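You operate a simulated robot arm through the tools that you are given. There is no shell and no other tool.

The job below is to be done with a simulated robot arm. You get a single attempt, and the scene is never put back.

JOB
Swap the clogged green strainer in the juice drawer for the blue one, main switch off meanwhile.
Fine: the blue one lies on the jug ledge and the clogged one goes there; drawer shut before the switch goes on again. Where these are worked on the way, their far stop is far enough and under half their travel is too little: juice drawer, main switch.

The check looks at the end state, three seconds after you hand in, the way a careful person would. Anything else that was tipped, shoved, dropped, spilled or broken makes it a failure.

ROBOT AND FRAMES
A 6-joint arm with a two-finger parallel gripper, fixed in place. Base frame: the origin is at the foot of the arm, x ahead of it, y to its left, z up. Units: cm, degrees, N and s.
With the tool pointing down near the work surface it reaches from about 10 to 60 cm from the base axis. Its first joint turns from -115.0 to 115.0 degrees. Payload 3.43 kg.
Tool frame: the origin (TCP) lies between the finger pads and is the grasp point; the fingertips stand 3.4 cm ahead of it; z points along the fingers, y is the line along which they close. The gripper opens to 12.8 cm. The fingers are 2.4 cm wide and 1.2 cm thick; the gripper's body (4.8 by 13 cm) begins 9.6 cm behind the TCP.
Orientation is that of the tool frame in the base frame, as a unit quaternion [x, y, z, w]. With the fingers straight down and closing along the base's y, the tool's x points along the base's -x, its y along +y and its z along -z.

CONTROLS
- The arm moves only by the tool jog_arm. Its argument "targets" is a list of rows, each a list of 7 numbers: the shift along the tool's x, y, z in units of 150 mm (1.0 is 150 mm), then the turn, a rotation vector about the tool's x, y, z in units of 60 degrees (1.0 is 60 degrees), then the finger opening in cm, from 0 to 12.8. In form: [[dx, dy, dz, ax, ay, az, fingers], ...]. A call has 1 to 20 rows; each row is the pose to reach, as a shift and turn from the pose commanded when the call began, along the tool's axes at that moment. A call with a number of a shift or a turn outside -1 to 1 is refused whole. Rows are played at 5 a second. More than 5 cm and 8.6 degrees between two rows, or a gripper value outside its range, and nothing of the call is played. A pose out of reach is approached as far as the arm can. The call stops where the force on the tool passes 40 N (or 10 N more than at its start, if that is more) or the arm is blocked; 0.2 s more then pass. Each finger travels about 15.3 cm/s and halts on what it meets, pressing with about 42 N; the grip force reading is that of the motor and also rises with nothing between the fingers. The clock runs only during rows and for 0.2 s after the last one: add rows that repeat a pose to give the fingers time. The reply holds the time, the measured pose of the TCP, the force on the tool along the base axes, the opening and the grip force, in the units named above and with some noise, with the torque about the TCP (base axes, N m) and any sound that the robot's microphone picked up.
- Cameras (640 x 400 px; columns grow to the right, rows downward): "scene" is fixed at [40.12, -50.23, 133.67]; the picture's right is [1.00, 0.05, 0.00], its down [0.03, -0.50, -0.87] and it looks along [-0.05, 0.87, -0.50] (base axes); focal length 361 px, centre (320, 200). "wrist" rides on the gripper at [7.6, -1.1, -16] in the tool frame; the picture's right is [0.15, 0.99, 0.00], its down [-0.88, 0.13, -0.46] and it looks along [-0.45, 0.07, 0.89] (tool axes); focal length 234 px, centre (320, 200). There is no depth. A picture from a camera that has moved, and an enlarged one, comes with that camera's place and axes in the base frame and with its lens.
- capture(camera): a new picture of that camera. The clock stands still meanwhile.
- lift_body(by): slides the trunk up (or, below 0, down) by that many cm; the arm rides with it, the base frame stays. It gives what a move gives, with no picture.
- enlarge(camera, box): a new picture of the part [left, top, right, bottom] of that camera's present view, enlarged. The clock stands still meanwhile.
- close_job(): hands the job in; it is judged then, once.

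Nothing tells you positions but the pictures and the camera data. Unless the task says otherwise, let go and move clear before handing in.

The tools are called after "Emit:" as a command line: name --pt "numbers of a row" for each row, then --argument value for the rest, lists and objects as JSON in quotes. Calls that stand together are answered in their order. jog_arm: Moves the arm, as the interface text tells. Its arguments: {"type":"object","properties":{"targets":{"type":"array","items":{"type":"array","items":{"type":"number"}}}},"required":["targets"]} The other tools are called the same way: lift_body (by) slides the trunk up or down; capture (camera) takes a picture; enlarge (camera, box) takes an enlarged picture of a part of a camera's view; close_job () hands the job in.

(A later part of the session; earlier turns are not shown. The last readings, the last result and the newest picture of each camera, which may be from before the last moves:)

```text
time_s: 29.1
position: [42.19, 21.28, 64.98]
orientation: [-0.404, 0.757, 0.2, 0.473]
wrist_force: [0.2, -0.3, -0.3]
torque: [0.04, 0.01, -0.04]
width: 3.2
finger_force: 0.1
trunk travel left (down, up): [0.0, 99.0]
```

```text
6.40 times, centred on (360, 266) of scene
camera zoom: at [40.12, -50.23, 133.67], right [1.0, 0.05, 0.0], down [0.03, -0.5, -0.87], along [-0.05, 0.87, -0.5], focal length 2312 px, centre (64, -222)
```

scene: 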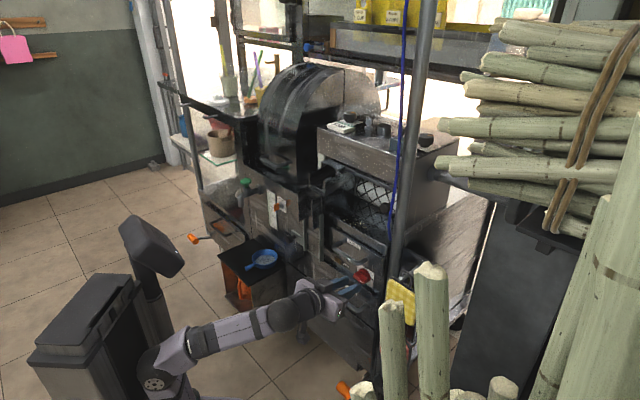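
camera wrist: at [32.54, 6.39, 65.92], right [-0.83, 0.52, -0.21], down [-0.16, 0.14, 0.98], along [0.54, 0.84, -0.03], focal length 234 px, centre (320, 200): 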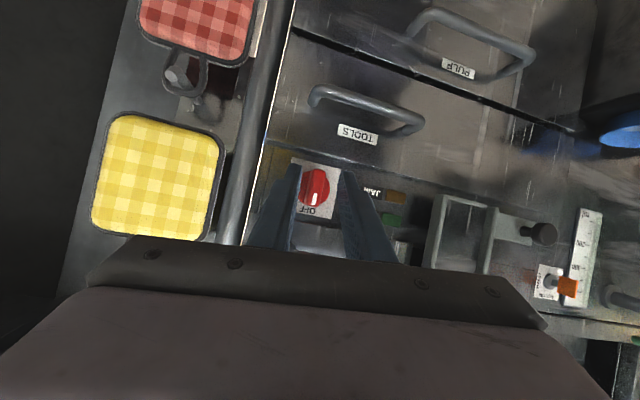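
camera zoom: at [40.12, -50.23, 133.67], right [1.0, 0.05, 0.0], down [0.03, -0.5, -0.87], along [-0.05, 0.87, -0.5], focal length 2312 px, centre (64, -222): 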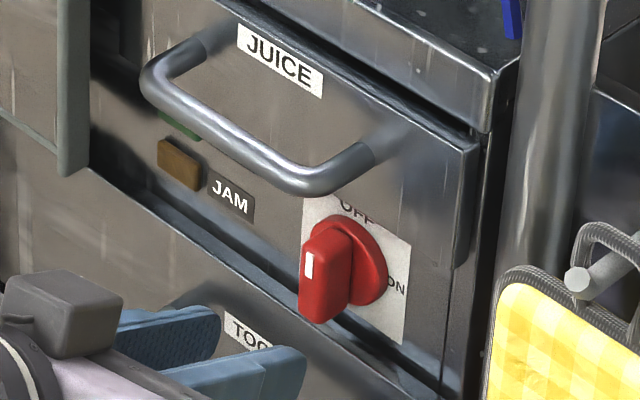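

The switch is at OFF. Next is the drawer: its handle bar spans t≈5–14.6 at n≈50.2, z≈71.2. I'll back away, raise the trunk, and set up a steep grip on the bar from above and in front.

Emit:
jog_arm --pt "0.066 0.011 -0.018 0 0.058 0 3.2" --pt "0.132 0.022 -0.037 0 0.117 0 3.2" --pt "0.198 0.033 -0.055 0 0.175 0 3.2" --pt "0.263 0.044 -0.073 0 0.233 0 3.2"

Emit:
lift_body --by 40

Emit:
capture --camera "scene"

Emit:
capture --camera "wrist"

```text
time_s: 30.1
position: [40.2, 19.27, 61.93]
orientation: [-0.426, 0.809, 0.149, 0.378]
wrist_force: [0.1, 0.0, 0.3]
torque: [-0.01, 0.02, 0.02]
width: 3.2
finger_force: 0.2
trunk travel left (down, up): [0.0, 99.0]
```

```text
time_s: 33.9
position: [40.33, 19.3, 102.02]
orientation: [-0.426, 0.808, 0.15, 0.378]
wrist_force: [-0.6, 0.0, 0.3]
torque: [0.01, 0.0, -0.03]
width: 3.21
finger_force: 0.0
trunk travel left (down, up): [-40.0, 59.0]
```

```text
taken
```

scene: 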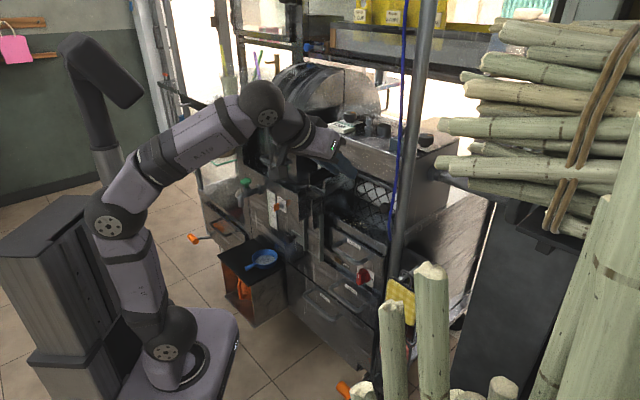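

```text
taken
camera wrist: at [30.78, 5.19, 107.08], right [-0.84, 0.5, -0.19], down [-0.02, 0.33, 0.94], along [0.53, 0.8, -0.27], focal length 234 px, centre (320, 200)
```

wrist: 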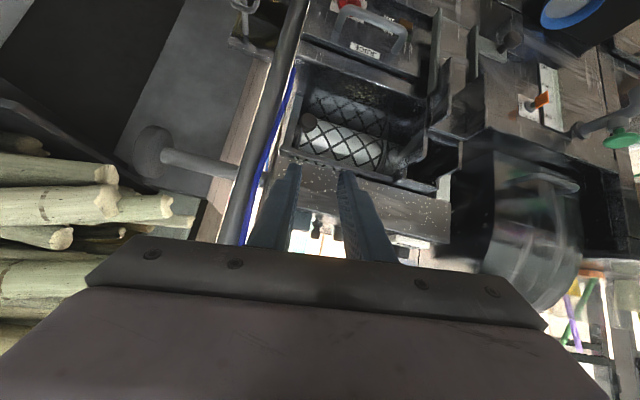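

The view is clear, and the pole stands right of the machine's front corner, well away from the handle. I'll roll and pitch toward the handle-grasp orientation in two stages.

Emit:
jog_arm --pt "0.044 0.027 0.048 0.028 0.026 0.116 4" --pt "0.087 0.054 0.097 0.056 0.052 0.233 4" --pt "0.131 0.081 0.145 0.084 0.078 0.349 4" --pt "0.174 0.108 0.193 0.111 0.103 0.465 4" --pt "0.218 0.135 0.241 0.139 0.129 0.581 4" --pt "0.261 0.162 0.29 0.167 0.155 0.698 4" --pt "0.305 0.189 0.338 0.195 0.181 0.814 4"

```text
time_s: 35.5
position: [38.66, 21.09, 94.88]
orientation: [-0.026, 0.953, 0.173, 0.246]
wrist_force: [-0.4, 0.4, 0.8]
torque: [-0.03, -0.01, 0.01]
width: 3.99
finger_force: 0.2
trunk travel left (down, up): [-40.0, 59.0]
```

Stage one is done. I'll finish the rotation and descend to a pre-grasp above and in front of the handle bar.

Emit:
jog_arm --pt "0.057 -0.002 0.143 0.028 0.026 0.116 4" --pt "0.113 -0.004 0.285 0.056 0.051 0.232 4" --pt "0.17 -0.006 0.428 0.084 0.077 0.348 4" --pt "0.226 -0.008 0.571 0.112 0.103 0.463 4" --pt "0.283 -0.011 0.714 0.14 0.129 0.579 4" --pt "0.339 -0.013 0.856 0.168 0.154 0.695 4" --pt "0.396 -0.015 0.999 0.196 0.18 0.811 4"

Emit:
capture --camera "wrist"

Emit:
enlarge --camera "scene" --box '[290, 190, 420, 272]'

```text
time_s: 37.1
position: [40.55, 26.07, 79.87]
orientation: [0.377, 0.91, 0.159, 0.067]
wrist_force: [-0.4, -0.2, -0.3]
torque: [-0.01, -0.03, 0.01]
width: 4.01
finger_force: 0.1
trunk travel left (down, up): [-40.0, 59.0]
```

```text
taken
camera wrist: at [30.59, 26.95, 94.35], right [0.55, 0.76, 0.34], down [0.6, -0.64, 0.48], along [0.58, -0.06, -0.81], focal length 234 px, centre (320, 200)
```

wrist: 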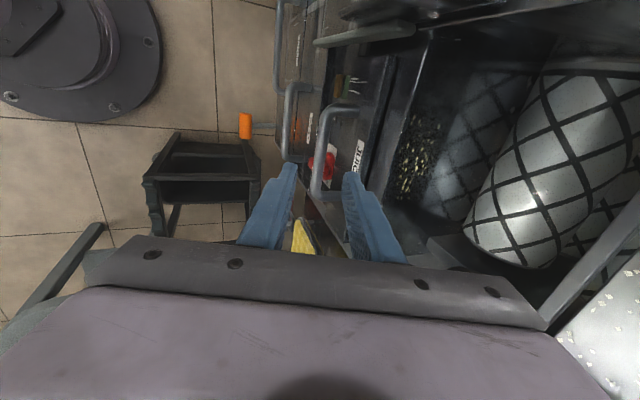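

```text
4.88 times, centred on (355, 231) of scene
camera zoom: at [40.12, -50.23, 133.67], right [1.0, 0.05, 0.0], down [0.03, -0.5, -0.87], along [-0.05, 0.87, -0.5], focal length 1762 px, centre (149, 49)
```

zoom: 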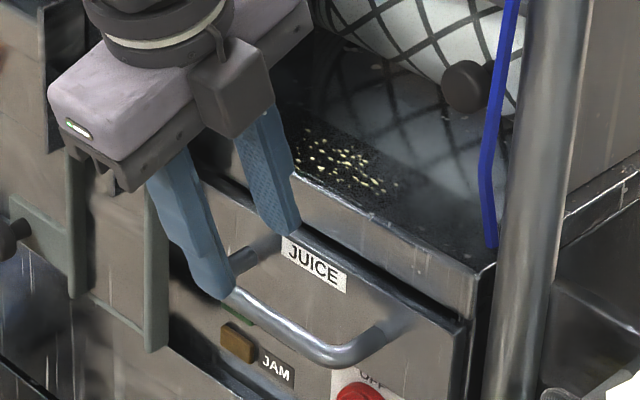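

The handle bar appears between the two fingers. I'll zoom in to measure it before descending.

Emit:
enlarge --camera "wrist" --box '[240, 90, 400, 250]'

```text
2.50 times, centred on (320, 170) of wrist
camera zoom: at [30.59, 26.95, 94.35], right [0.55, 0.76, 0.34], down [0.6, -0.64, 0.48], along [0.58, -0.06, -0.81], focal length 585 px, centre (320, 275)
```

zoom: 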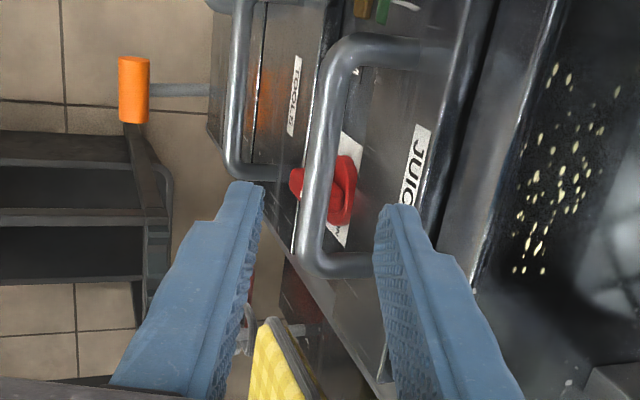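

The bar is centred in the finger gap (offset about 0.1 cm). I'll narrow the gap and descend along the tool axis to straddle it, then close gently.

Emit:
jog_arm --pt "0 0.005 0.1 0 0 0 3.0" --pt "0 0.009 0.2 0 0 0 2.9" --pt "0 0.009 0.3 0 0 0 2.9" --pt "0 0.009 0.4 0 0 0 2.9" --pt "0 0.009 0.45 0 0 0 2.9" --pt "0 0.009 0.49 0 0 0 2.9"

Emit:
enlarge --camera "wrist" --box '[240, 90, 400, 250]'

Emit:
enlarge --camera "scene" --box '[290, 200, 420, 282]'

```text
time_s: 38.5
position: [42.32, 28.08, 72.91]
orientation: [0.376, 0.911, 0.159, 0.067]
wrist_force: [-0.2, 0.6, -0.7]
torque: [0.02, -0.01, 0.03]
width: 2.93
finger_force: 0.0
trunk travel left (down, up): [-40.0, 59.0]
```

```text
2.50 times, centred on (320, 170) of wrist
camera zoom: at [32.37, 28.88, 87.43], right [0.55, 0.76, 0.34], down [0.6, -0.64, 0.48], along [0.58, -0.06, -0.81], focal length 585 px, centre (320, 275)
```

zoom: 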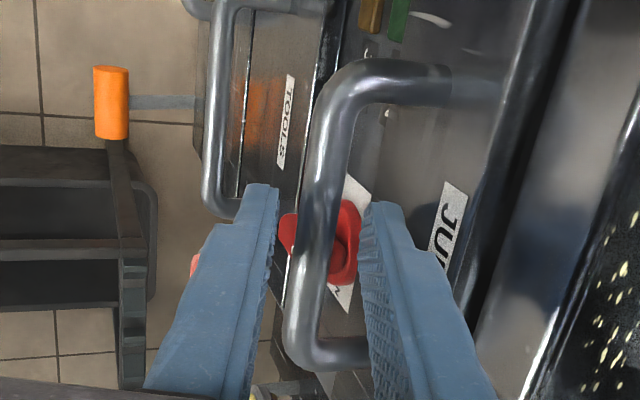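

```text
4.88 times, centred on (355, 241) of scene
camera zoom: at [40.12, -50.23, 133.67], right [1.0, 0.05, 0.0], down [0.03, -0.5, -0.87], along [-0.05, 0.87, -0.5], focal length 1762 px, centre (149, -0)
```

zoom: 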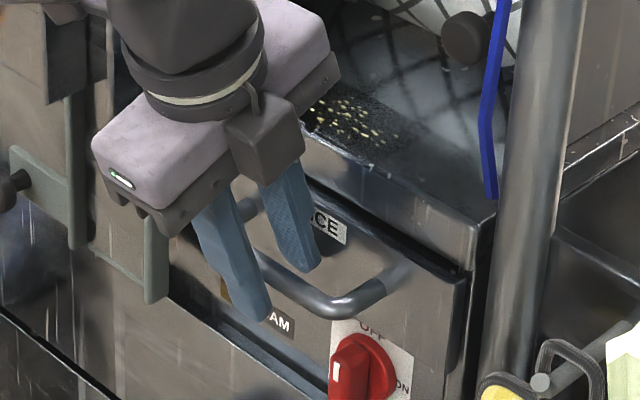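

The fingers straddle the bar with clearance on both sides. I'll close on it.

Emit:
jog_arm --pt "0 0 0 0 0 0 2.0" --pt "0 0 0 0 0 0 1.4" --pt "0 0 0 0 0 0 0.8" --pt "0 0 0 0 0 0 0.8"

```text
time_s: 39.5
position: [42.36, 28.07, 72.81]
orientation: [0.375, 0.911, 0.158, 0.067]
wrist_force: [-3.3, -3.7, -2.6]
torque: [-0.17, -0.02, 0.87]
width: 1.25
finger_force: 45.0
trunk travel left (down, up): [-40.0, 59.0]
```

The handle is gripped at 1.25 cm. I'll pull straight out along the drawer's axis, starting with 3 cm and watching the force.

Emit:
jog_arm --pt "0 -0.063 -0.0227 0 0 0 0.8" --pt "0 -0.125 -0.0453 0 0 0 0.8" --pt "0 -0.188 -0.068 0 0 0 0.8"

Emit:
enlarge --camera "scene" --box '[270, 190, 430, 290]'

```text
time_s: 40.3
position: [40.22, 25.94, 72.93]
orientation: [0.376, 0.911, 0.159, 0.067]
wrist_force: [-2.3, 2.3, -1.5]
torque: [-0.39, -0.16, 0.74]
width: 1.31
finger_force: 45.0
trunk travel left (down, up): [-40.0, 59.0]
```

```text
4.00 times, centred on (350, 240) of scene
camera zoom: at [40.12, -50.23, 133.67], right [1.0, 0.05, 0.0], down [0.03, -0.5, -0.87], along [-0.05, 0.87, -0.5], focal length 1445 px, centre (200, 40)
```

zoom: 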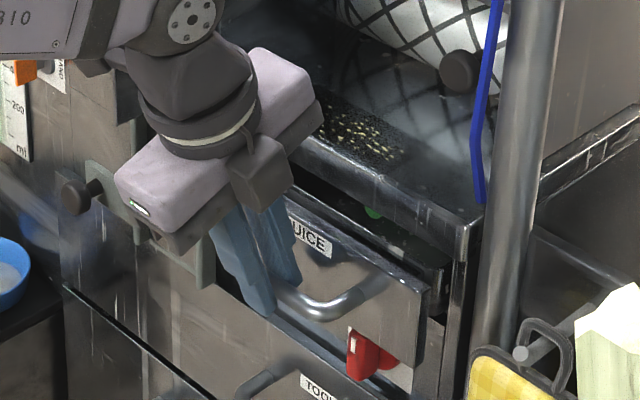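

The drawer is sliding out and a bit of green is visible inside. I'll pull another 9 cm.

Emit:
jog_arm --pt "0 -0.094 -0.034 0 0 0 0.8" --pt "0 -0.188 -0.068 0 0 0 0.8" --pt "0 -0.282 -0.102 0 0 0 0.8" --pt "0 -0.376 -0.136 0 0 0 0.8" --pt "0 -0.47 -0.17 0 0 0 0.8" --pt "0 -0.564 -0.204 0 0 0 0.8"

Emit:
enlarge --camera "scene" --box '[270, 190, 430, 290]'

Emit:
capture --camera "wrist"

```text
time_s: 41.7
position: [33.73, 19.45, 72.92]
orientation: [0.376, 0.91, 0.159, 0.068]
wrist_force: [-2.6, 2.8, -1.7]
torque: [-0.23, 0.1, 0.87]
width: 1.28
finger_force: 45.5
trunk travel left (down, up): [-40.0, 59.0]
```

```text
4.00 times, centred on (350, 240) of scene
camera zoom: at [40.12, -50.23, 133.67], right [1.0, 0.05, 0.0], down [0.03, -0.5, -0.87], along [-0.05, 0.87, -0.5], focal length 1445 px, centre (200, 40)
```

zoom: 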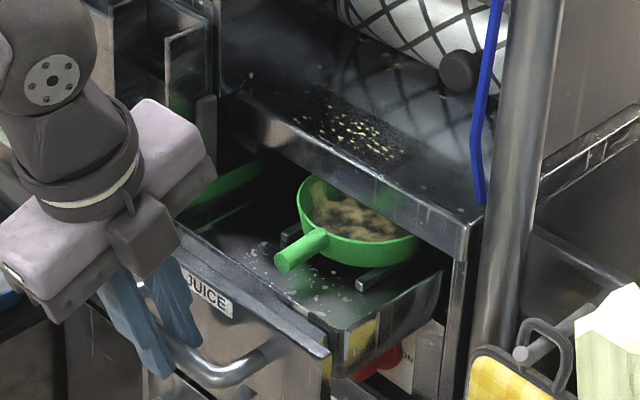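

```text
taken
camera wrist: at [23.85, 20.36, 87.41], right [0.55, 0.76, 0.34], down [0.6, -0.64, 0.48], along [0.58, -0.06, -0.81], focal length 234 px, centre (320, 200)
```

wrist: 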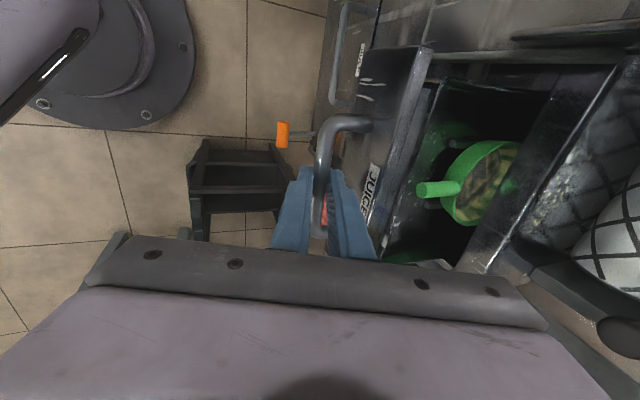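

The green clogged strainer is in the drawer, partly still under the tray lip. I'll loosen to a hook grip, pivot the gripper to vertical about the bar for reach, and pull further out.

Emit:
jog_arm --pt "0 0 0 0 0 0 1.7" --pt "0 -0.076 -0.029 0.055 0 0 1.7" --pt "0 -0.153 -0.058 0.111 0 0 1.7" --pt "0 -0.229 -0.087 0.167 0 0 1.7" --pt "0 -0.305 -0.116 0.222 0 0 1.7" --pt "0 -0.382 -0.146 0.278 0 0 1.7" --pt "0 -0.458 -0.175 0.333 0 0 1.7"

Emit:
capture --camera "scene"

Emit:
capture --camera "wrist"

```text
time_s: 43.3
position: [28.53, 14.34, 73.04]
orientation: [0.381, 0.924, -0.002, 0.002]
wrist_force: [0.2, -0.2, 0.2]
torque: [0.01, 0.02, -0.01]
width: 1.7
finger_force: 0.2
trunk travel left (down, up): [-40.0, 59.0]
```

```text
taken
```

scene: 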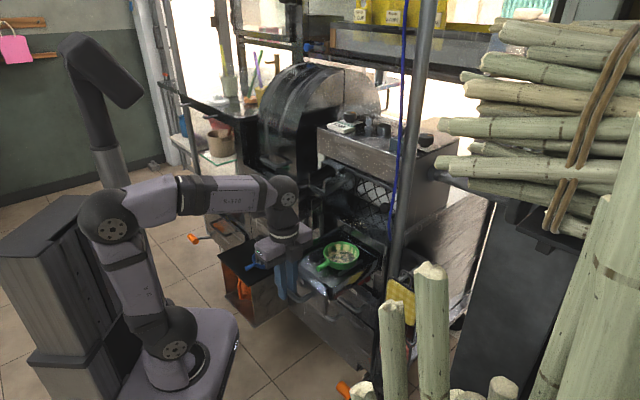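

```text
taken
camera wrist: at [22.5, 19.0, 88.89], right [0.59, 0.8, 0.0], down [0.72, -0.53, 0.46], along [0.37, -0.27, -0.89], focal length 234 px, centre (320, 200)
```

wrist: 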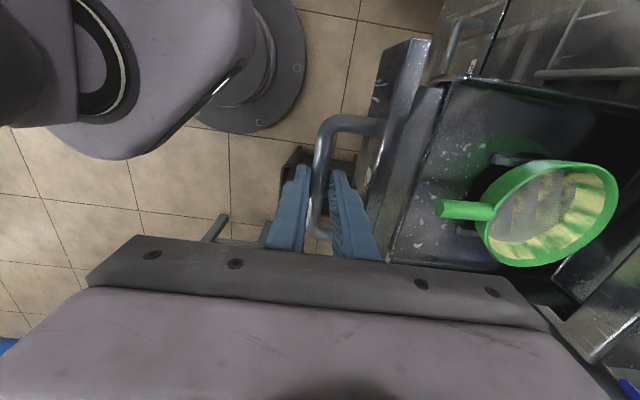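

The drawer is about 20 cm out and the green strainer looks fully exposed. I'll zoom in to check its surroundings.

Emit:
enlarge --camera "scene" --box '[280, 210, 410, 310]'

Emit:
enlarge --camera "wrist" --box '[400, 50, 640, 300]'

```text
4.00 times, centred on (345, 260) of scene
camera zoom: at [40.12, -50.23, 133.67], right [1.0, 0.05, 0.0], down [0.03, -0.5, -0.87], along [-0.05, 0.87, -0.5], focal length 1445 px, centre (220, -40)
```

zoom: 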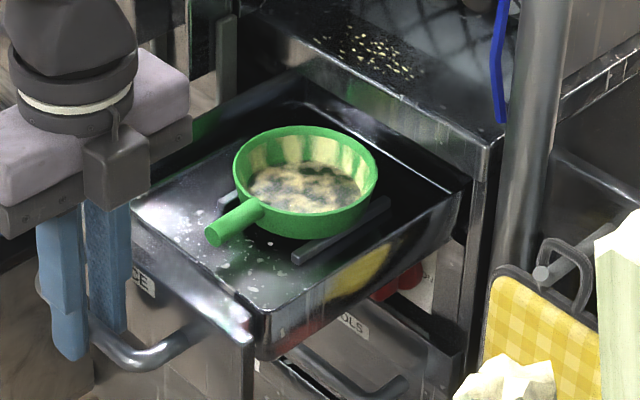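

```text
1.60 times, centred on (520, 175) of wrist
camera zoom: at [22.5, 19.0, 88.89], right [0.59, 0.8, 0.0], down [0.72, -0.53, 0.46], along [0.37, -0.27, -0.89], focal length 375 px, centre (0, 240)
```

zoom: 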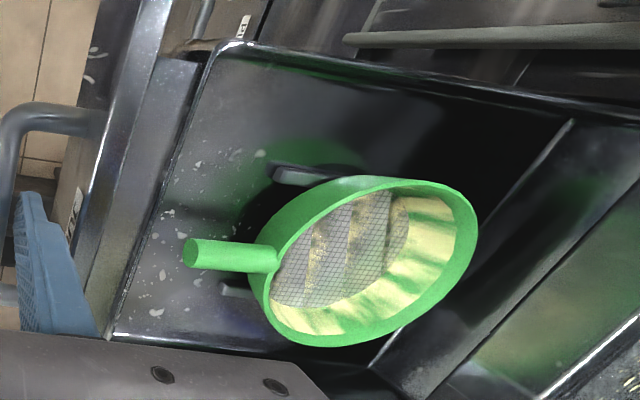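

Both strainers are about 9.8 cm wide with 4 cm handles pointing at the robot. The green bowl's back rim is still right under the tray lip, so I'll pull the drawer another 4 cm, or to its stop.

Emit:
jog_arm --pt "0 -0.06 0 0.042 0 0 1.7" --pt "0 -0.122 0 0.083 0 0 1.7" --pt "0 -0.183 0 0.125 0 0 1.7" --pt "0 -0.245 0 0.167 0 0 1.7"

Emit:
enlarge --camera "scene" --box '[280, 210, 410, 310]'

```text
time_s: 44.0
position: [27.99, 13.67, 73.23]
orientation: [0.38, 0.924, -0.034, -0.011]
wrist_force: [18.5, 18.6, -8.7]
torque: [0.6, 0.02, 0.29]
width: 3.26
finger_force: 13.5
trunk travel left (down, up): [-40.0, 59.0]
stopped in row 3: the force on the tool passed its limit at 43 N (the readings are from after the stop); the commanded pose is now the measured one
```

```text
4.00 times, centred on (345, 260) of scene
camera zoom: at [40.12, -50.23, 133.67], right [1.0, 0.05, 0.0], down [0.03, -0.5, -0.87], along [-0.05, 0.87, -0.5], focal length 1445 px, centre (220, -40)
```

zoom: 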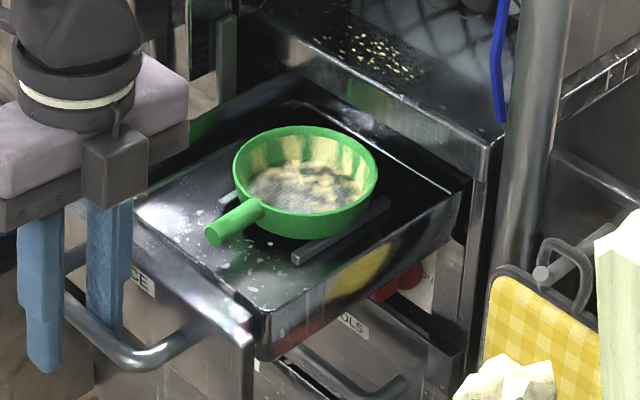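

The drawer is at its full stop. I'll relax the pull, open the fingers and lift clear of the handle.

Emit:
jog_arm --pt "0 0.05 0 0 0 0 3.2" --pt "0 0.055 0 0 0 0 3.5" --pt "0 0.055 -0.12 0 0 0 3.5" --pt "0 0.055 -0.36 0 0 0 3.5" --pt "0 0.055 -0.6 0 0 0 3.5" --pt "0 0.055 -0.8 0 0 0 3.5"

Emit:
capture --camera "wrist"

Emit:
enlarge --camera "scene" --box '[280, 210, 410, 310]'

```text
time_s: 45.5
position: [28.79, 14.51, 85.15]
orientation: [0.38, 0.924, -0.04, -0.014]
wrist_force: [0.6, 0.3, -0.2]
torque: [0.01, 0.02, 0.02]
width: 3.49
finger_force: 0.0
trunk travel left (down, up): [-40.0, 59.0]
```

```text
taken
camera wrist: at [23.58, 20.15, 101.01], right [0.59, 0.8, -0.08], down [0.74, -0.5, 0.45], along [0.32, -0.33, -0.89], focal length 234 px, centre (320, 200)
```

wrist: 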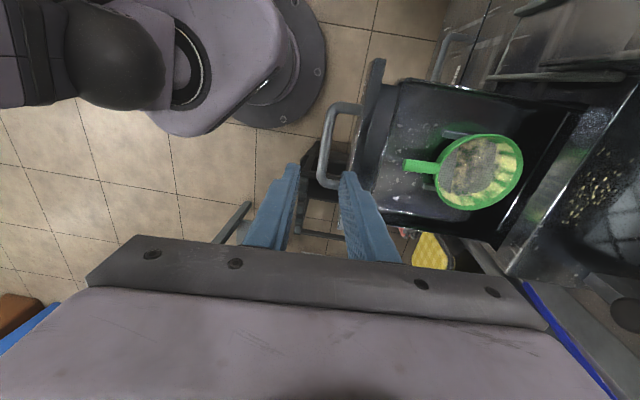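

```text
4.00 times, centred on (345, 260) of scene
camera zoom: at [40.12, -50.23, 133.67], right [1.0, 0.05, 0.0], down [0.03, -0.5, -0.87], along [-0.05, 0.87, -0.5], focal length 1445 px, centre (220, -40)
```

zoom: 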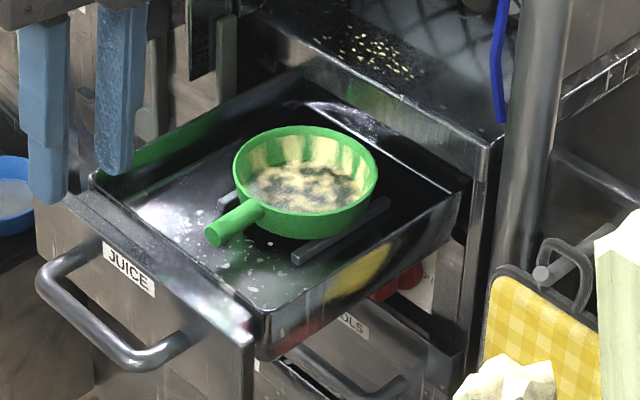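

The arm is clear. I'll zoom the wrist view on the strainer and its support rails to refine positions.

Emit:
enlarge --camera "wrist" --box '[380, 90, 560, 230]'

Emit:
enlarge --camera "scene" --box '[325, 230, 385, 270]'

```text
2.86 times, centred on (470, 160) of wrist
camera zoom: at [23.58, 20.15, 101.01], right [0.59, 0.8, -0.08], down [0.74, -0.5, 0.45], along [0.32, -0.33, -0.89], focal length 669 px, centre (-109, 314)
```

zoom: 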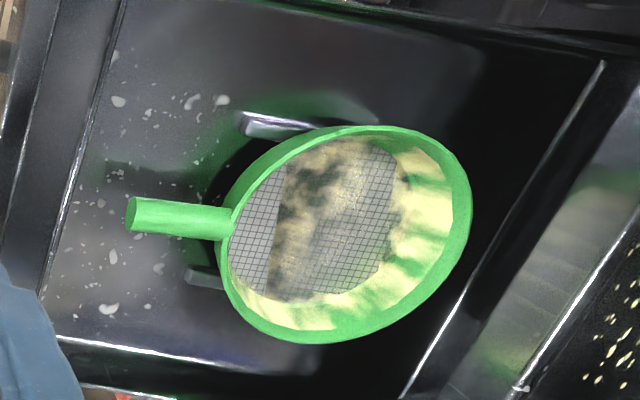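

```text
10.00 times, centred on (355, 250) of scene
camera zoom: at [40.12, -50.23, 133.67], right [1.0, 0.05, 0.0], down [0.03, -0.5, -0.87], along [-0.05, 0.87, -0.5], focal length 3613 px, centre (-30, -300)
```

zoom: 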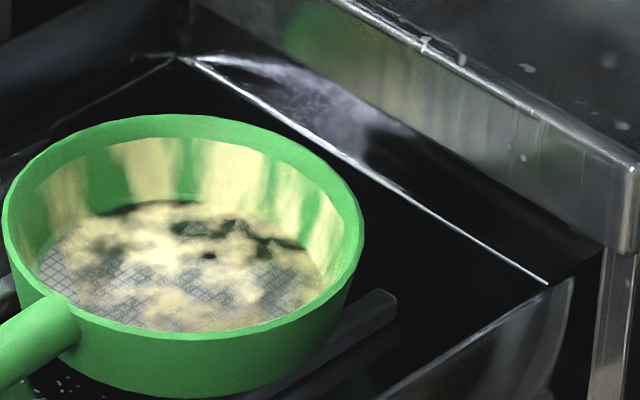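

Refined positions: green rim centre at n≈49.0, t≈9.6, z≈72.5, and the handle runs n≈40.4–44.2 at z≈72.4. I'll reorient so the fingers close across the handle, tilted 30° forward from vertical, in two stages above the drawer.

Emit:
jog_arm --pt "-0.002 0.041 -0.012 -0.034 -0.032 -0.109 3.5" --pt "-0.004 0.082 -0.023 -0.068 -0.063 -0.219 3.5" --pt "-0.006 0.123 -0.035 -0.102 -0.095 -0.328 3.5" --pt "-0.009 0.164 -0.046 -0.137 -0.126 -0.437 3.5" --pt "-0.011 0.205 -0.058 -0.171 -0.158 -0.546 3.5" --pt "-0.013 0.246 -0.069 -0.205 -0.189 -0.656 3.5" --pt "-0.015 0.287 -0.081 -0.239 -0.221 -0.765 3.5"

```text
time_s: 47.0
position: [32.11, 17.58, 85.88]
orientation: [-0.017, 0.992, 0.038, 0.121]
wrist_force: [0.0, 0.1, -0.6]
torque: [-0.01, -0.03, 0.01]
width: 3.47
finger_force: 0.0
trunk travel left (down, up): [-40.0, 59.0]
```

Emit:
jog_arm --pt "-0.005 0.008 0.058 -0.034 -0.032 -0.109 3.5" --pt "-0.009 0.016 0.116 -0.068 -0.064 -0.218 3.5" --pt "-0.014 0.024 0.174 -0.102 -0.096 -0.327 3.5" --pt "-0.018 0.031 0.231 -0.137 -0.127 -0.437 3.5" --pt "-0.023 0.039 0.289 -0.171 -0.159 -0.546 3.5" --pt "-0.027 0.047 0.347 -0.205 -0.191 -0.655 3.5" --pt "-0.032 0.055 0.405 -0.239 -0.223 -0.764 3.5"

Emit:
capture --camera "wrist"

Emit:
enlarge --camera "scene" --box '[270, 180, 430, 300]'

```text
time_s: 48.6
position: [36.57, 19.98, 80.39]
orientation: [-0.41, 0.874, 0.11, 0.236]
wrist_force: [0.4, -0.3, 0.5]
torque: [0.02, 0.02, -0.06]
width: 3.48
finger_force: 0.1
out of reach, approached as far as the arm can: row 3, 4, 5, 6, 7
trunk travel left (down, up): [-40.0, 59.0]
```

```text
taken
camera wrist: at [28.13, 8.14, 90.29], right [-0.84, 0.54, -0.07], down [0.24, 0.49, 0.84], along [0.48, 0.69, -0.54], focal length 234 px, centre (320, 200)
```

wrist: 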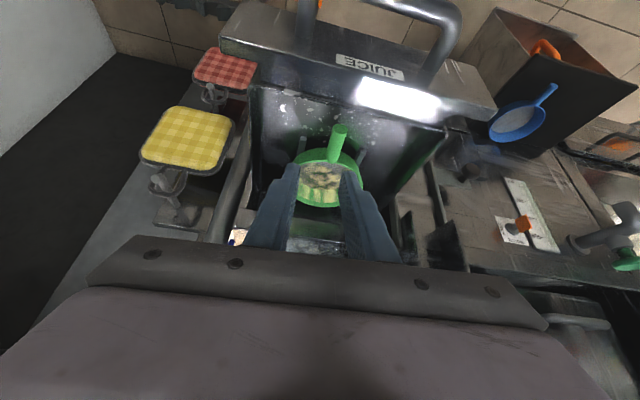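

```text
3.33 times, centred on (350, 240) of scene
camera zoom: at [40.12, -50.23, 133.67], right [1.0, 0.05, 0.0], down [0.03, -0.5, -0.87], along [-0.05, 0.87, -0.5], focal length 1204 px, centre (220, 67)
```

zoom: 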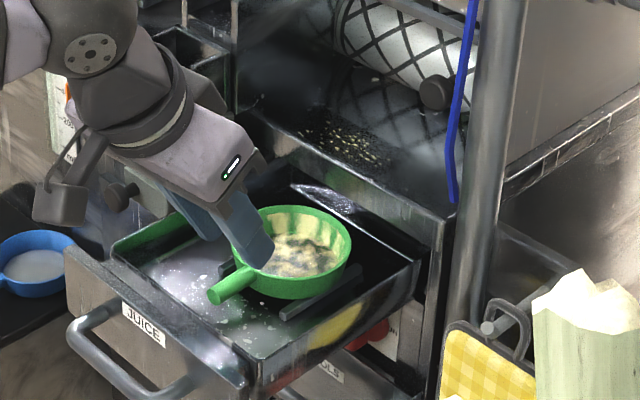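

The orientation was reached but the position drifted out slightly at the shoulder limit. Raising the trunk 15 cm gives the arm more margin, and then I'll line up over the handle.

Emit:
lift_body --by 15

```text
time_s: 50.4
position: [36.57, 20.01, 95.4]
orientation: [-0.41, 0.875, 0.11, 0.234]
wrist_force: [0.3, 0.3, 0.0]
torque: [0.02, 0.02, 0.0]
width: 3.49
finger_force: 0.1
trunk travel left (down, up): [-55.0, 44.0]
```

Emit:
jog_arm --pt "0.108 0.014 0.166 0 0 0 3.2" --pt "0.217 0.029 0.332 0 0 0 3.2" --pt "0.325 0.043 0.498 0 0 0 3.2" --pt "0.433 0.057 0.663 0 0 0 3.2" --pt "0.542 0.072 0.829 0 0 0 3.2" --pt "0.65 0.086 0.995 0 0 0 3.2"

Emit:
capture --camera "wrist"

Emit:
enlarge --camera "scene" --box '[270, 180, 430, 300]'

```text
time_s: 51.8
position: [34.95, 20.19, 77.66]
orientation: [-0.41, 0.874, 0.109, 0.235]
wrist_force: [0.6, -0.1, -0.8]
torque: [-0.02, -0.01, -0.01]
width: 3.2
finger_force: 0.0
trunk travel left (down, up): [-55.0, 44.0]
```

```text
taken
camera wrist: at [26.55, 8.29, 87.56], right [-0.84, 0.54, -0.07], down [0.24, 0.49, 0.84], along [0.48, 0.68, -0.54], focal length 234 px, centre (320, 200)
```

wrist: 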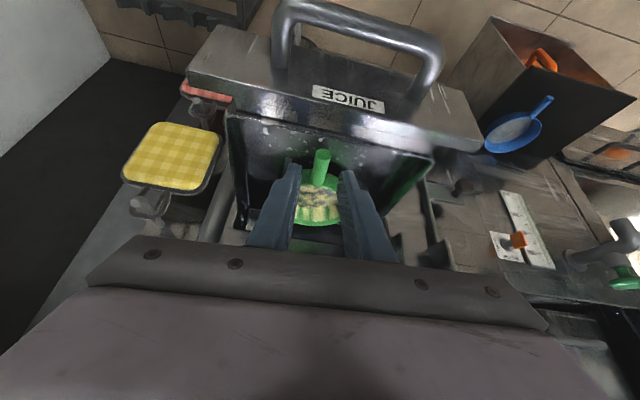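

```text
3.33 times, centred on (350, 240) of scene
camera zoom: at [40.12, -50.23, 133.67], right [1.0, 0.05, 0.0], down [0.03, -0.5, -0.87], along [-0.05, 0.87, -0.5], focal length 1204 px, centre (220, 67)
```

zoom: 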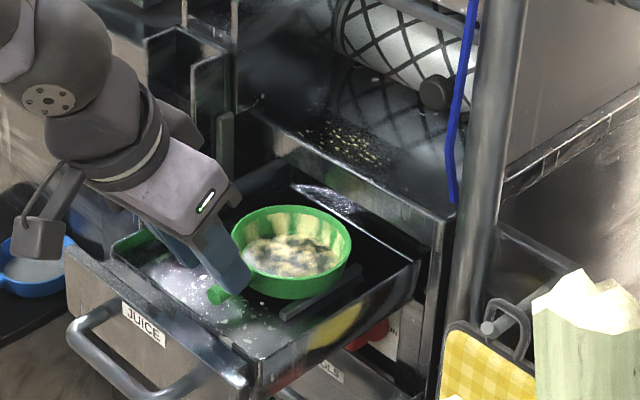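

Emit:
enlarge --camera "wrist" --box '[250, 130, 390, 240]'

```text
3.64 times, centred on (320, 185) of wrist
camera zoom: at [26.55, 8.29, 87.56], right [-0.84, 0.54, -0.07], down [0.24, 0.49, 0.84], along [0.48, 0.68, -0.54], focal length 852 px, centre (320, 254)
```

zoom: 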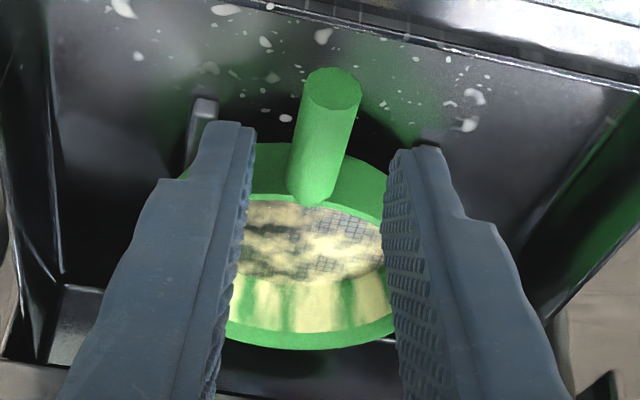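

The handle is centred between the fingers. I'll descend along the tool axis so they pass either side of it, then close.

Emit:
jog_arm --pt "0 0 0.1 0 0 0 3.0" --pt "0 0 0.2 0 0 0 3.0" --pt "0 0 0.27 0 0 0 3.0" --pt "0 0 0.305 0 0 0 3.0"

Emit:
enlarge --camera "wrist" --box '[250, 130, 390, 240]'

Emit:
enlarge --camera "scene" --box '[300, 220, 400, 290]'

```text
time_s: 52.8
position: [36.36, 21.9, 73.62]
orientation: [-0.41, 0.875, 0.11, 0.234]
wrist_force: [-0.6, 1.3, 0.4]
torque: [-0.03, -0.06, 0.02]
width: 3.0
finger_force: 0.0
trunk travel left (down, up): [-55.0, 44.0]
```

```text
3.64 times, centred on (320, 185) of wrist
camera zoom: at [28.0, 10.01, 83.61], right [-0.84, 0.54, -0.07], down [0.24, 0.49, 0.84], along [0.48, 0.68, -0.55], focal length 852 px, centre (320, 254)
```

zoom: 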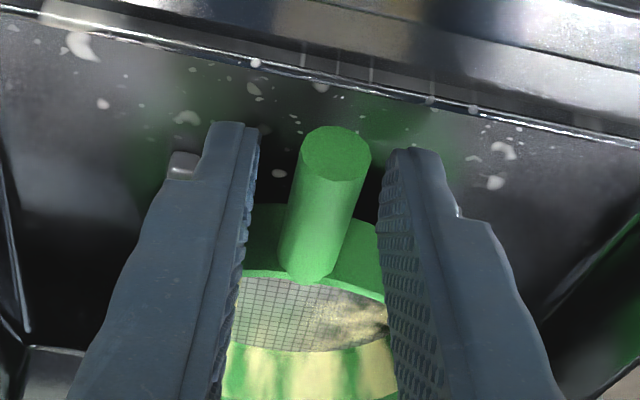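

```text
5.71 times, centred on (350, 255) of scene
camera zoom: at [40.12, -50.23, 133.67], right [1.0, 0.05, 0.0], down [0.03, -0.5, -0.87], along [-0.05, 0.87, -0.5], focal length 2064 px, centre (149, -114)
```

zoom: 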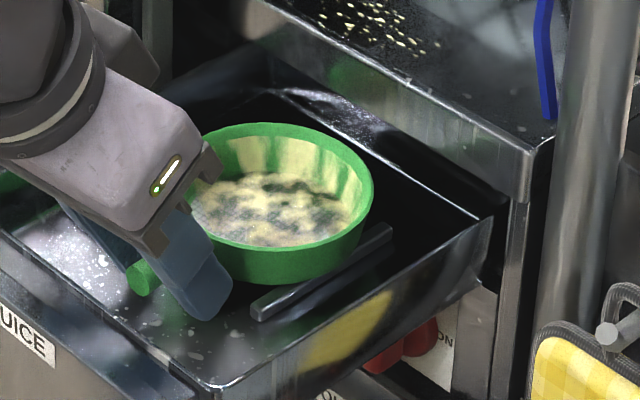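

The fingers are around the handle with no contact. I'll close on it.

Emit:
jog_arm --pt "0 0 0 0 0 0 2.0" --pt "0 0 0 0 0 0 1.4" --pt "0 0 0 0 0 0 0.8" --pt "0 0 0 0 0 0 0.8"

Emit:
enlarge --camera "wrist" --box '[250, 130, 390, 240]'

```text
time_s: 53.8
position: [36.39, 21.82, 73.73]
orientation: [-0.41, 0.874, 0.11, 0.234]
wrist_force: [0.4, 0.0, -0.9]
torque: [-0.03, 0.01, 0.04]
width: 1.35
finger_force: 42.4
trunk travel left (down, up): [-55.0, 44.0]
```

```text
3.64 times, centred on (320, 185) of wrist
camera zoom: at [27.99, 10.0, 83.61], right [-0.84, 0.54, -0.07], down [0.24, 0.49, 0.84], along [0.48, 0.68, -0.55], focal length 852 px, centre (320, 254)
```

zoom: 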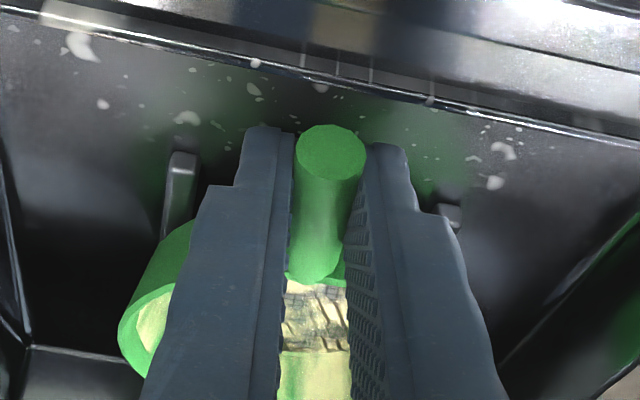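

The handle is held firmly at 1.35 cm. I'll lift slightly and draw it away from the tray lip before raising it further.

Emit:
jog_arm --pt "-0.027 0 -0.046 0 0 0 0.8" --pt "0.0075 0.006 -0.12 0 0 0 0.8" --pt "0.077 0.015 -0.198 0 0 0 0.8"

Emit:
enlarge --camera "scene" --box '[290, 210, 410, 290]'

```text
time_s: 54.6
position: [34.62, 20.23, 75.6]
orientation: [-0.41, 0.875, 0.11, 0.233]
wrist_force: [-0.1, 0.5, 0.1]
torque: [-0.01, 0.01, 0.02]
width: 1.37
finger_force: 41.8
trunk travel left (down, up): [-55.0, 44.0]
```

```text
5.00 times, centred on (350, 250) of scene
camera zoom: at [40.12, -50.23, 133.67], right [1.0, 0.05, 0.0], down [0.03, -0.5, -0.87], along [-0.05, 0.87, -0.5], focal length 1806 px, centre (170, -50)
```

zoom: 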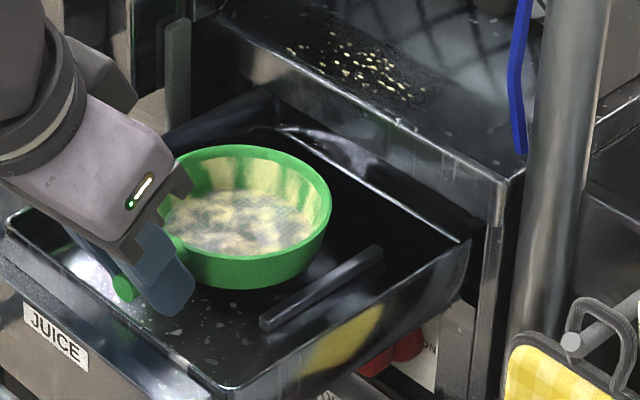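

The green strainer is lifted level and clear of the lip. I'll raise the trunk 18 cm so it passes over the chute plates (front n≈48.6, top z≈84) on the way left to the ledge.

Emit:
lift_body --by 18

Emit:
capture --camera "scene"

Emit:
capture --camera "wrist"

```text
time_s: 56.6
position: [34.59, 20.0, 93.67]
orientation: [-0.41, 0.875, 0.11, 0.234]
wrist_force: [-0.5, 0.1, -0.4]
torque: [-0.03, 0.06, -0.04]
width: 1.37
finger_force: 42.5
trunk travel left (down, up): [-73.0, 26.0]
```

```text
taken
```

scene: 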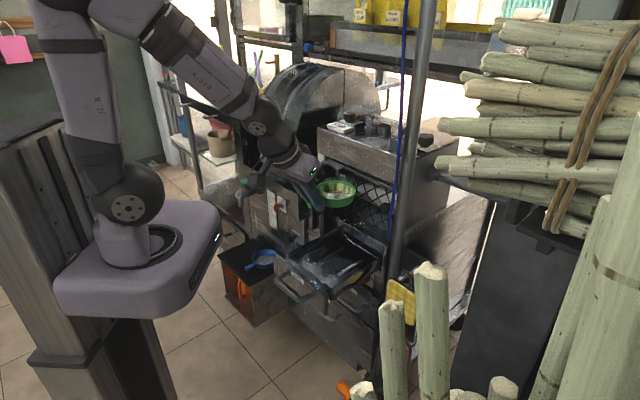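

```text
taken
camera wrist: at [26.17, 8.23, 103.57], right [-0.84, 0.54, -0.07], down [0.24, 0.49, 0.84], along [0.48, 0.68, -0.55], focal length 234 px, centre (320, 200)
```

wrist: 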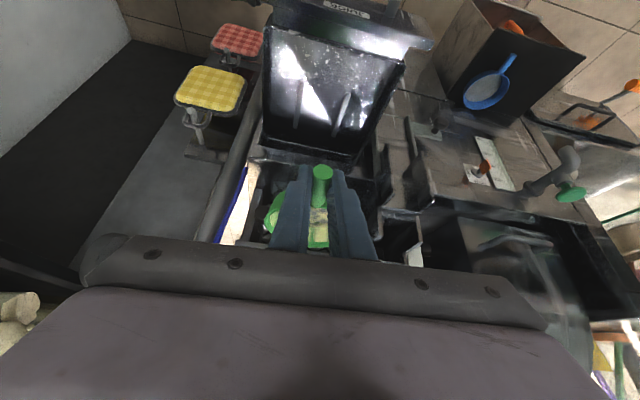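

The strainer is up and clear. Before moving on I'll look at the empty drawer's rails to see how the strainer sits.

Emit:
enlarge --camera "scene" --box '[280, 215, 410, 300]'

Emit:
enlarge --camera "wrist" --box '[250, 0, 450, 170]'

Emit:
enlarge --camera "scene" --box '[260, 140, 390, 220]'

```text
4.71 times, centred on (345, 258) of scene
camera zoom: at [40.12, -50.23, 133.67], right [1.0, 0.05, 0.0], down [0.03, -0.5, -0.87], along [-0.05, 0.87, -0.5], focal length 1700 px, centre (202, -71)
```

zoom: 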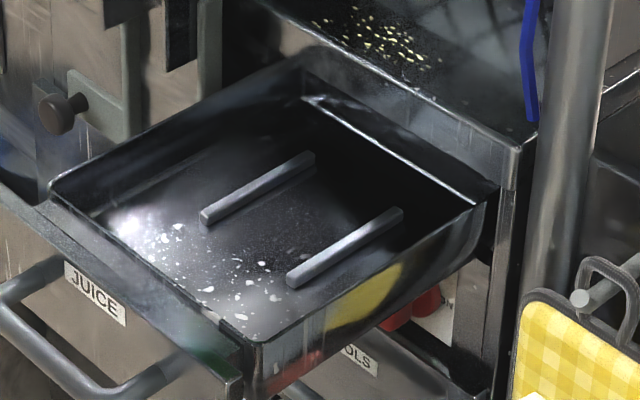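

```text
2.35 times, centred on (350, 85) of wrist
camera zoom: at [26.17, 8.23, 103.57], right [-0.84, 0.54, -0.07], down [0.24, 0.49, 0.84], along [0.48, 0.68, -0.55], focal length 551 px, centre (249, 471)
```

zoom: 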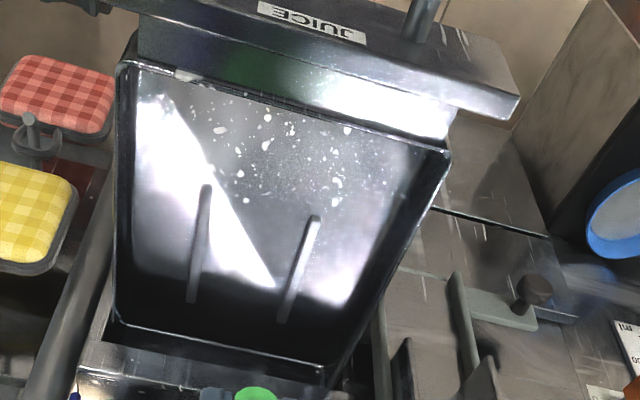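

```text
4.92 times, centred on (325, 180) of scene
camera zoom: at [40.12, -50.23, 133.67], right [1.0, 0.05, 0.0], down [0.03, -0.5, -0.87], along [-0.05, 0.87, -0.5], focal length 1779 px, centre (295, 298)
```

zoom: 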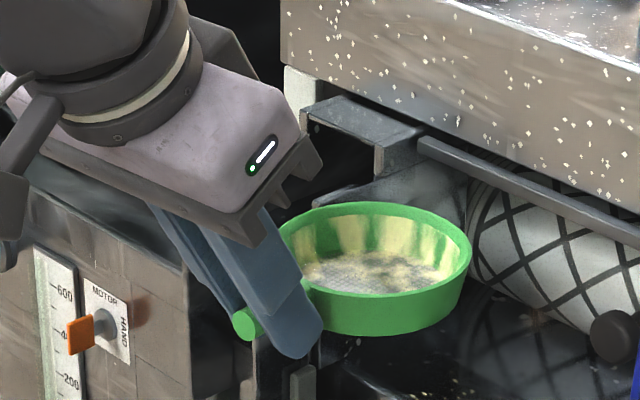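

The strainer simply rests on two parallel rails. I'll check what lies to the left at this height before traversing.

Emit:
enlarge --camera "wrist" --box '[350, 130, 510, 290]'

Emit:
enlarge --camera "scene" --box '[230, 110, 350, 190]'

```text
2.50 times, centred on (430, 210) of wrist
camera zoom: at [26.17, 8.23, 103.57], right [-0.84, 0.54, -0.07], down [0.24, 0.49, 0.84], along [0.48, 0.68, -0.55], focal length 585 px, centre (45, 175)
```

zoom: 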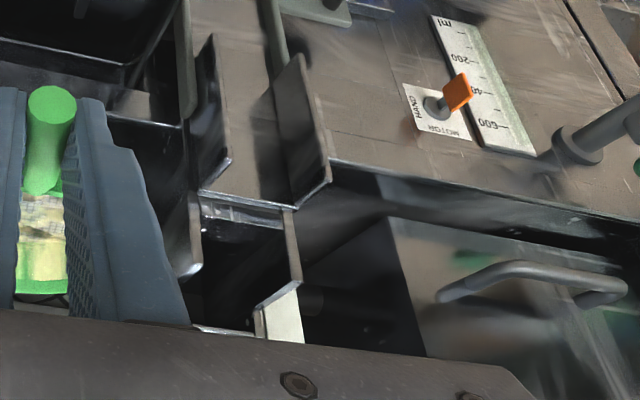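

```text
5.00 times, centred on (290, 150) of scene
camera zoom: at [40.12, -50.23, 133.67], right [1.0, 0.05, 0.0], down [0.03, -0.5, -0.87], along [-0.05, 0.87, -0.5], focal length 1806 px, centre (470, 450)
```

zoom: 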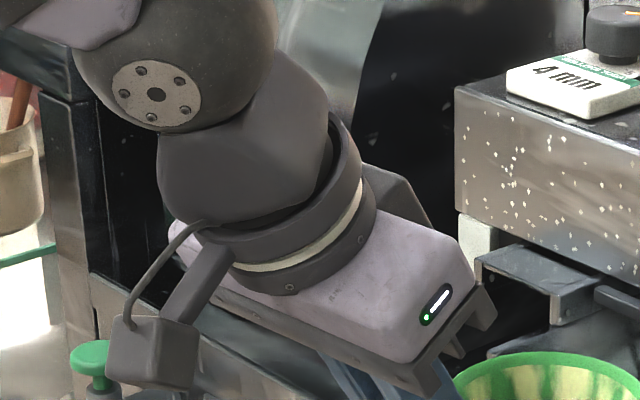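

The chute plates front is at n≈48.6, with walls rising behind it. To keep the bowl in front of them, I'll yaw the tool 40° to the left (keeping the strainer level), which pulls the bowl back to n≈44.

Emit:
jog_arm --pt "-0.0555 0 -0.096 0 0 0 0.8" --pt "-0.0555 0 -0.096 -0.0555 0 -0.096 0.8" --pt "-0.0555 0 -0.096 -0.111 0 -0.192 0.8" --pt "-0.0555 0 -0.096 -0.1665 0 -0.288 0.8" --pt "-0.0555 0 -0.096 -0.222 0 -0.385 0.8" --pt "-0.0555 0 -0.096 -0.2775 0 -0.481 0.8" --pt "-0.0555 0 -0.096 -0.333 0 -0.577 0.8"

Emit:
enlarge --camera "scene" --box '[230, 130, 390, 230]'

```text
time_s: 58.2
position: [34.52, 20.15, 95.12]
orientation: [0.685, -0.681, -0.184, -0.183]
wrist_force: [-0.2, -0.4, -0.1]
torque: [-0.05, 0.03, -0.01]
width: 1.35
finger_force: 42.0
trunk travel left (down, up): [-73.0, 26.0]
```

```text
4.00 times, centred on (310, 180) of scene
camera zoom: at [40.12, -50.23, 133.67], right [1.0, 0.05, 0.0], down [0.03, -0.5, -0.87], along [-0.05, 0.87, -0.5], focal length 1445 px, centre (360, 280)
```

zoom: 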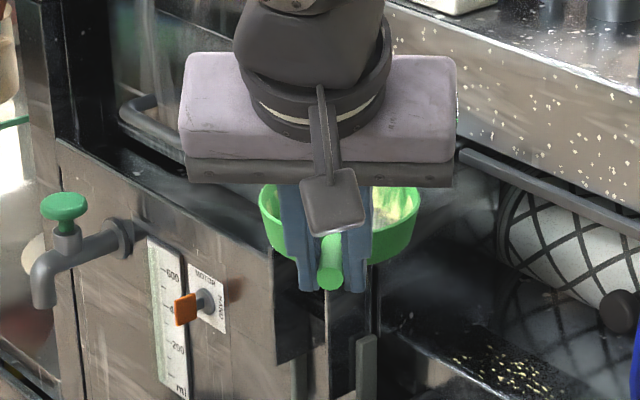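

The tool now points along +y, with the bowl at about n 44, t 4.5, z 94. I'll traverse left in two legs in front of the machine.

Emit:
jog_arm --pt "-0.118 0.149 0.068 0 0 0 0.8" --pt "-0.235 0.297 0.136 0 0 0 0.8" --pt "-0.353 0.446 0.204 0 0 0 0.8" --pt "-0.47 0.595 0.271 0 0 0 0.8" --pt "-0.588 0.743 0.339 0 0 0 0.8" --pt "-0.705 0.892 0.407 0 0 0 0.8"

Emit:
capture --camera "scene"

```text
time_s: 59.6
position: [21.06, 32.33, 95.25]
orientation: [0.685, -0.681, -0.183, -0.183]
wrist_force: [-0.4, 0.2, -0.4]
torque: [-0.07, 0.0, -0.02]
width: 1.36
finger_force: 41.9
trunk travel left (down, up): [-73.0, 26.0]
```

```text
taken
```

scene: 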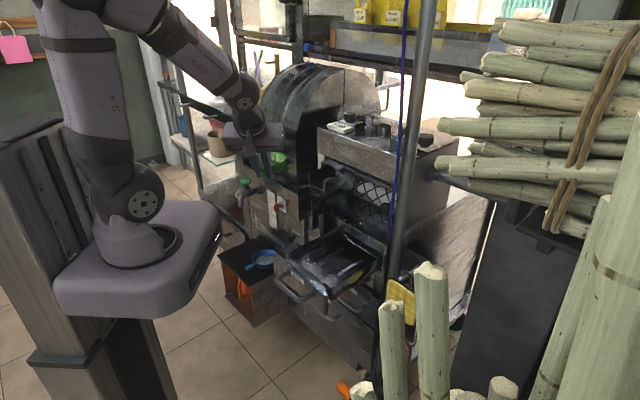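

Emit:
jog_arm --pt "-0.118 0.149 0.068 0 0 0 0.8" --pt "-0.235 0.297 0.136 0 0 0 0.8" --pt "-0.353 0.446 0.204 0 0 0 0.8" --pt "-0.47 0.595 0.271 0 0 0 0.8" --pt "-0.588 0.743 0.339 0 0 0 0.8" --pt "-0.705 0.892 0.407 0 0 0 0.8"

Emit:
capture --camera "scene"

Emit:
capture --camera "wrist"

```text
time_s: 61.0
position: [7.58, 44.55, 95.27]
orientation: [0.685, -0.681, -0.184, -0.183]
wrist_force: [-1.2, -0.8, -0.6]
torque: [-0.05, -0.01, 0.05]
width: 1.36
finger_force: 42.1
trunk travel left (down, up): [-73.0, 26.0]
```

```text
taken
```

scene: 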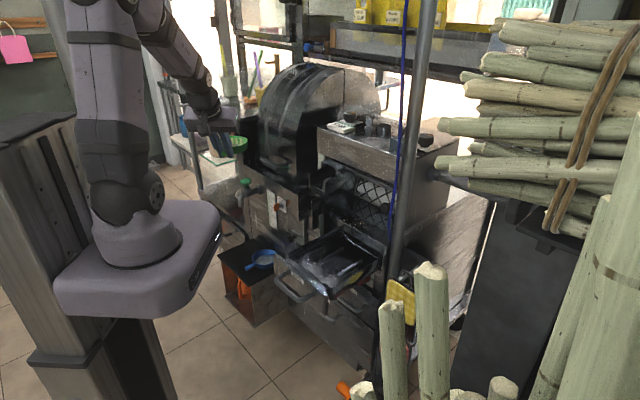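

```text
taken
camera wrist: at [8.87, 30.02, 105.22], right [-0.99, -0.13, -0.07], down [-0.13, 0.53, 0.84], along [-0.07, 0.84, -0.55], focal length 234 px, centre (320, 200)
```

wrist: 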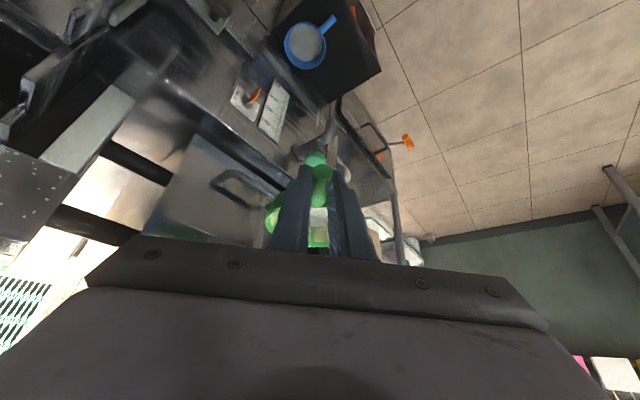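

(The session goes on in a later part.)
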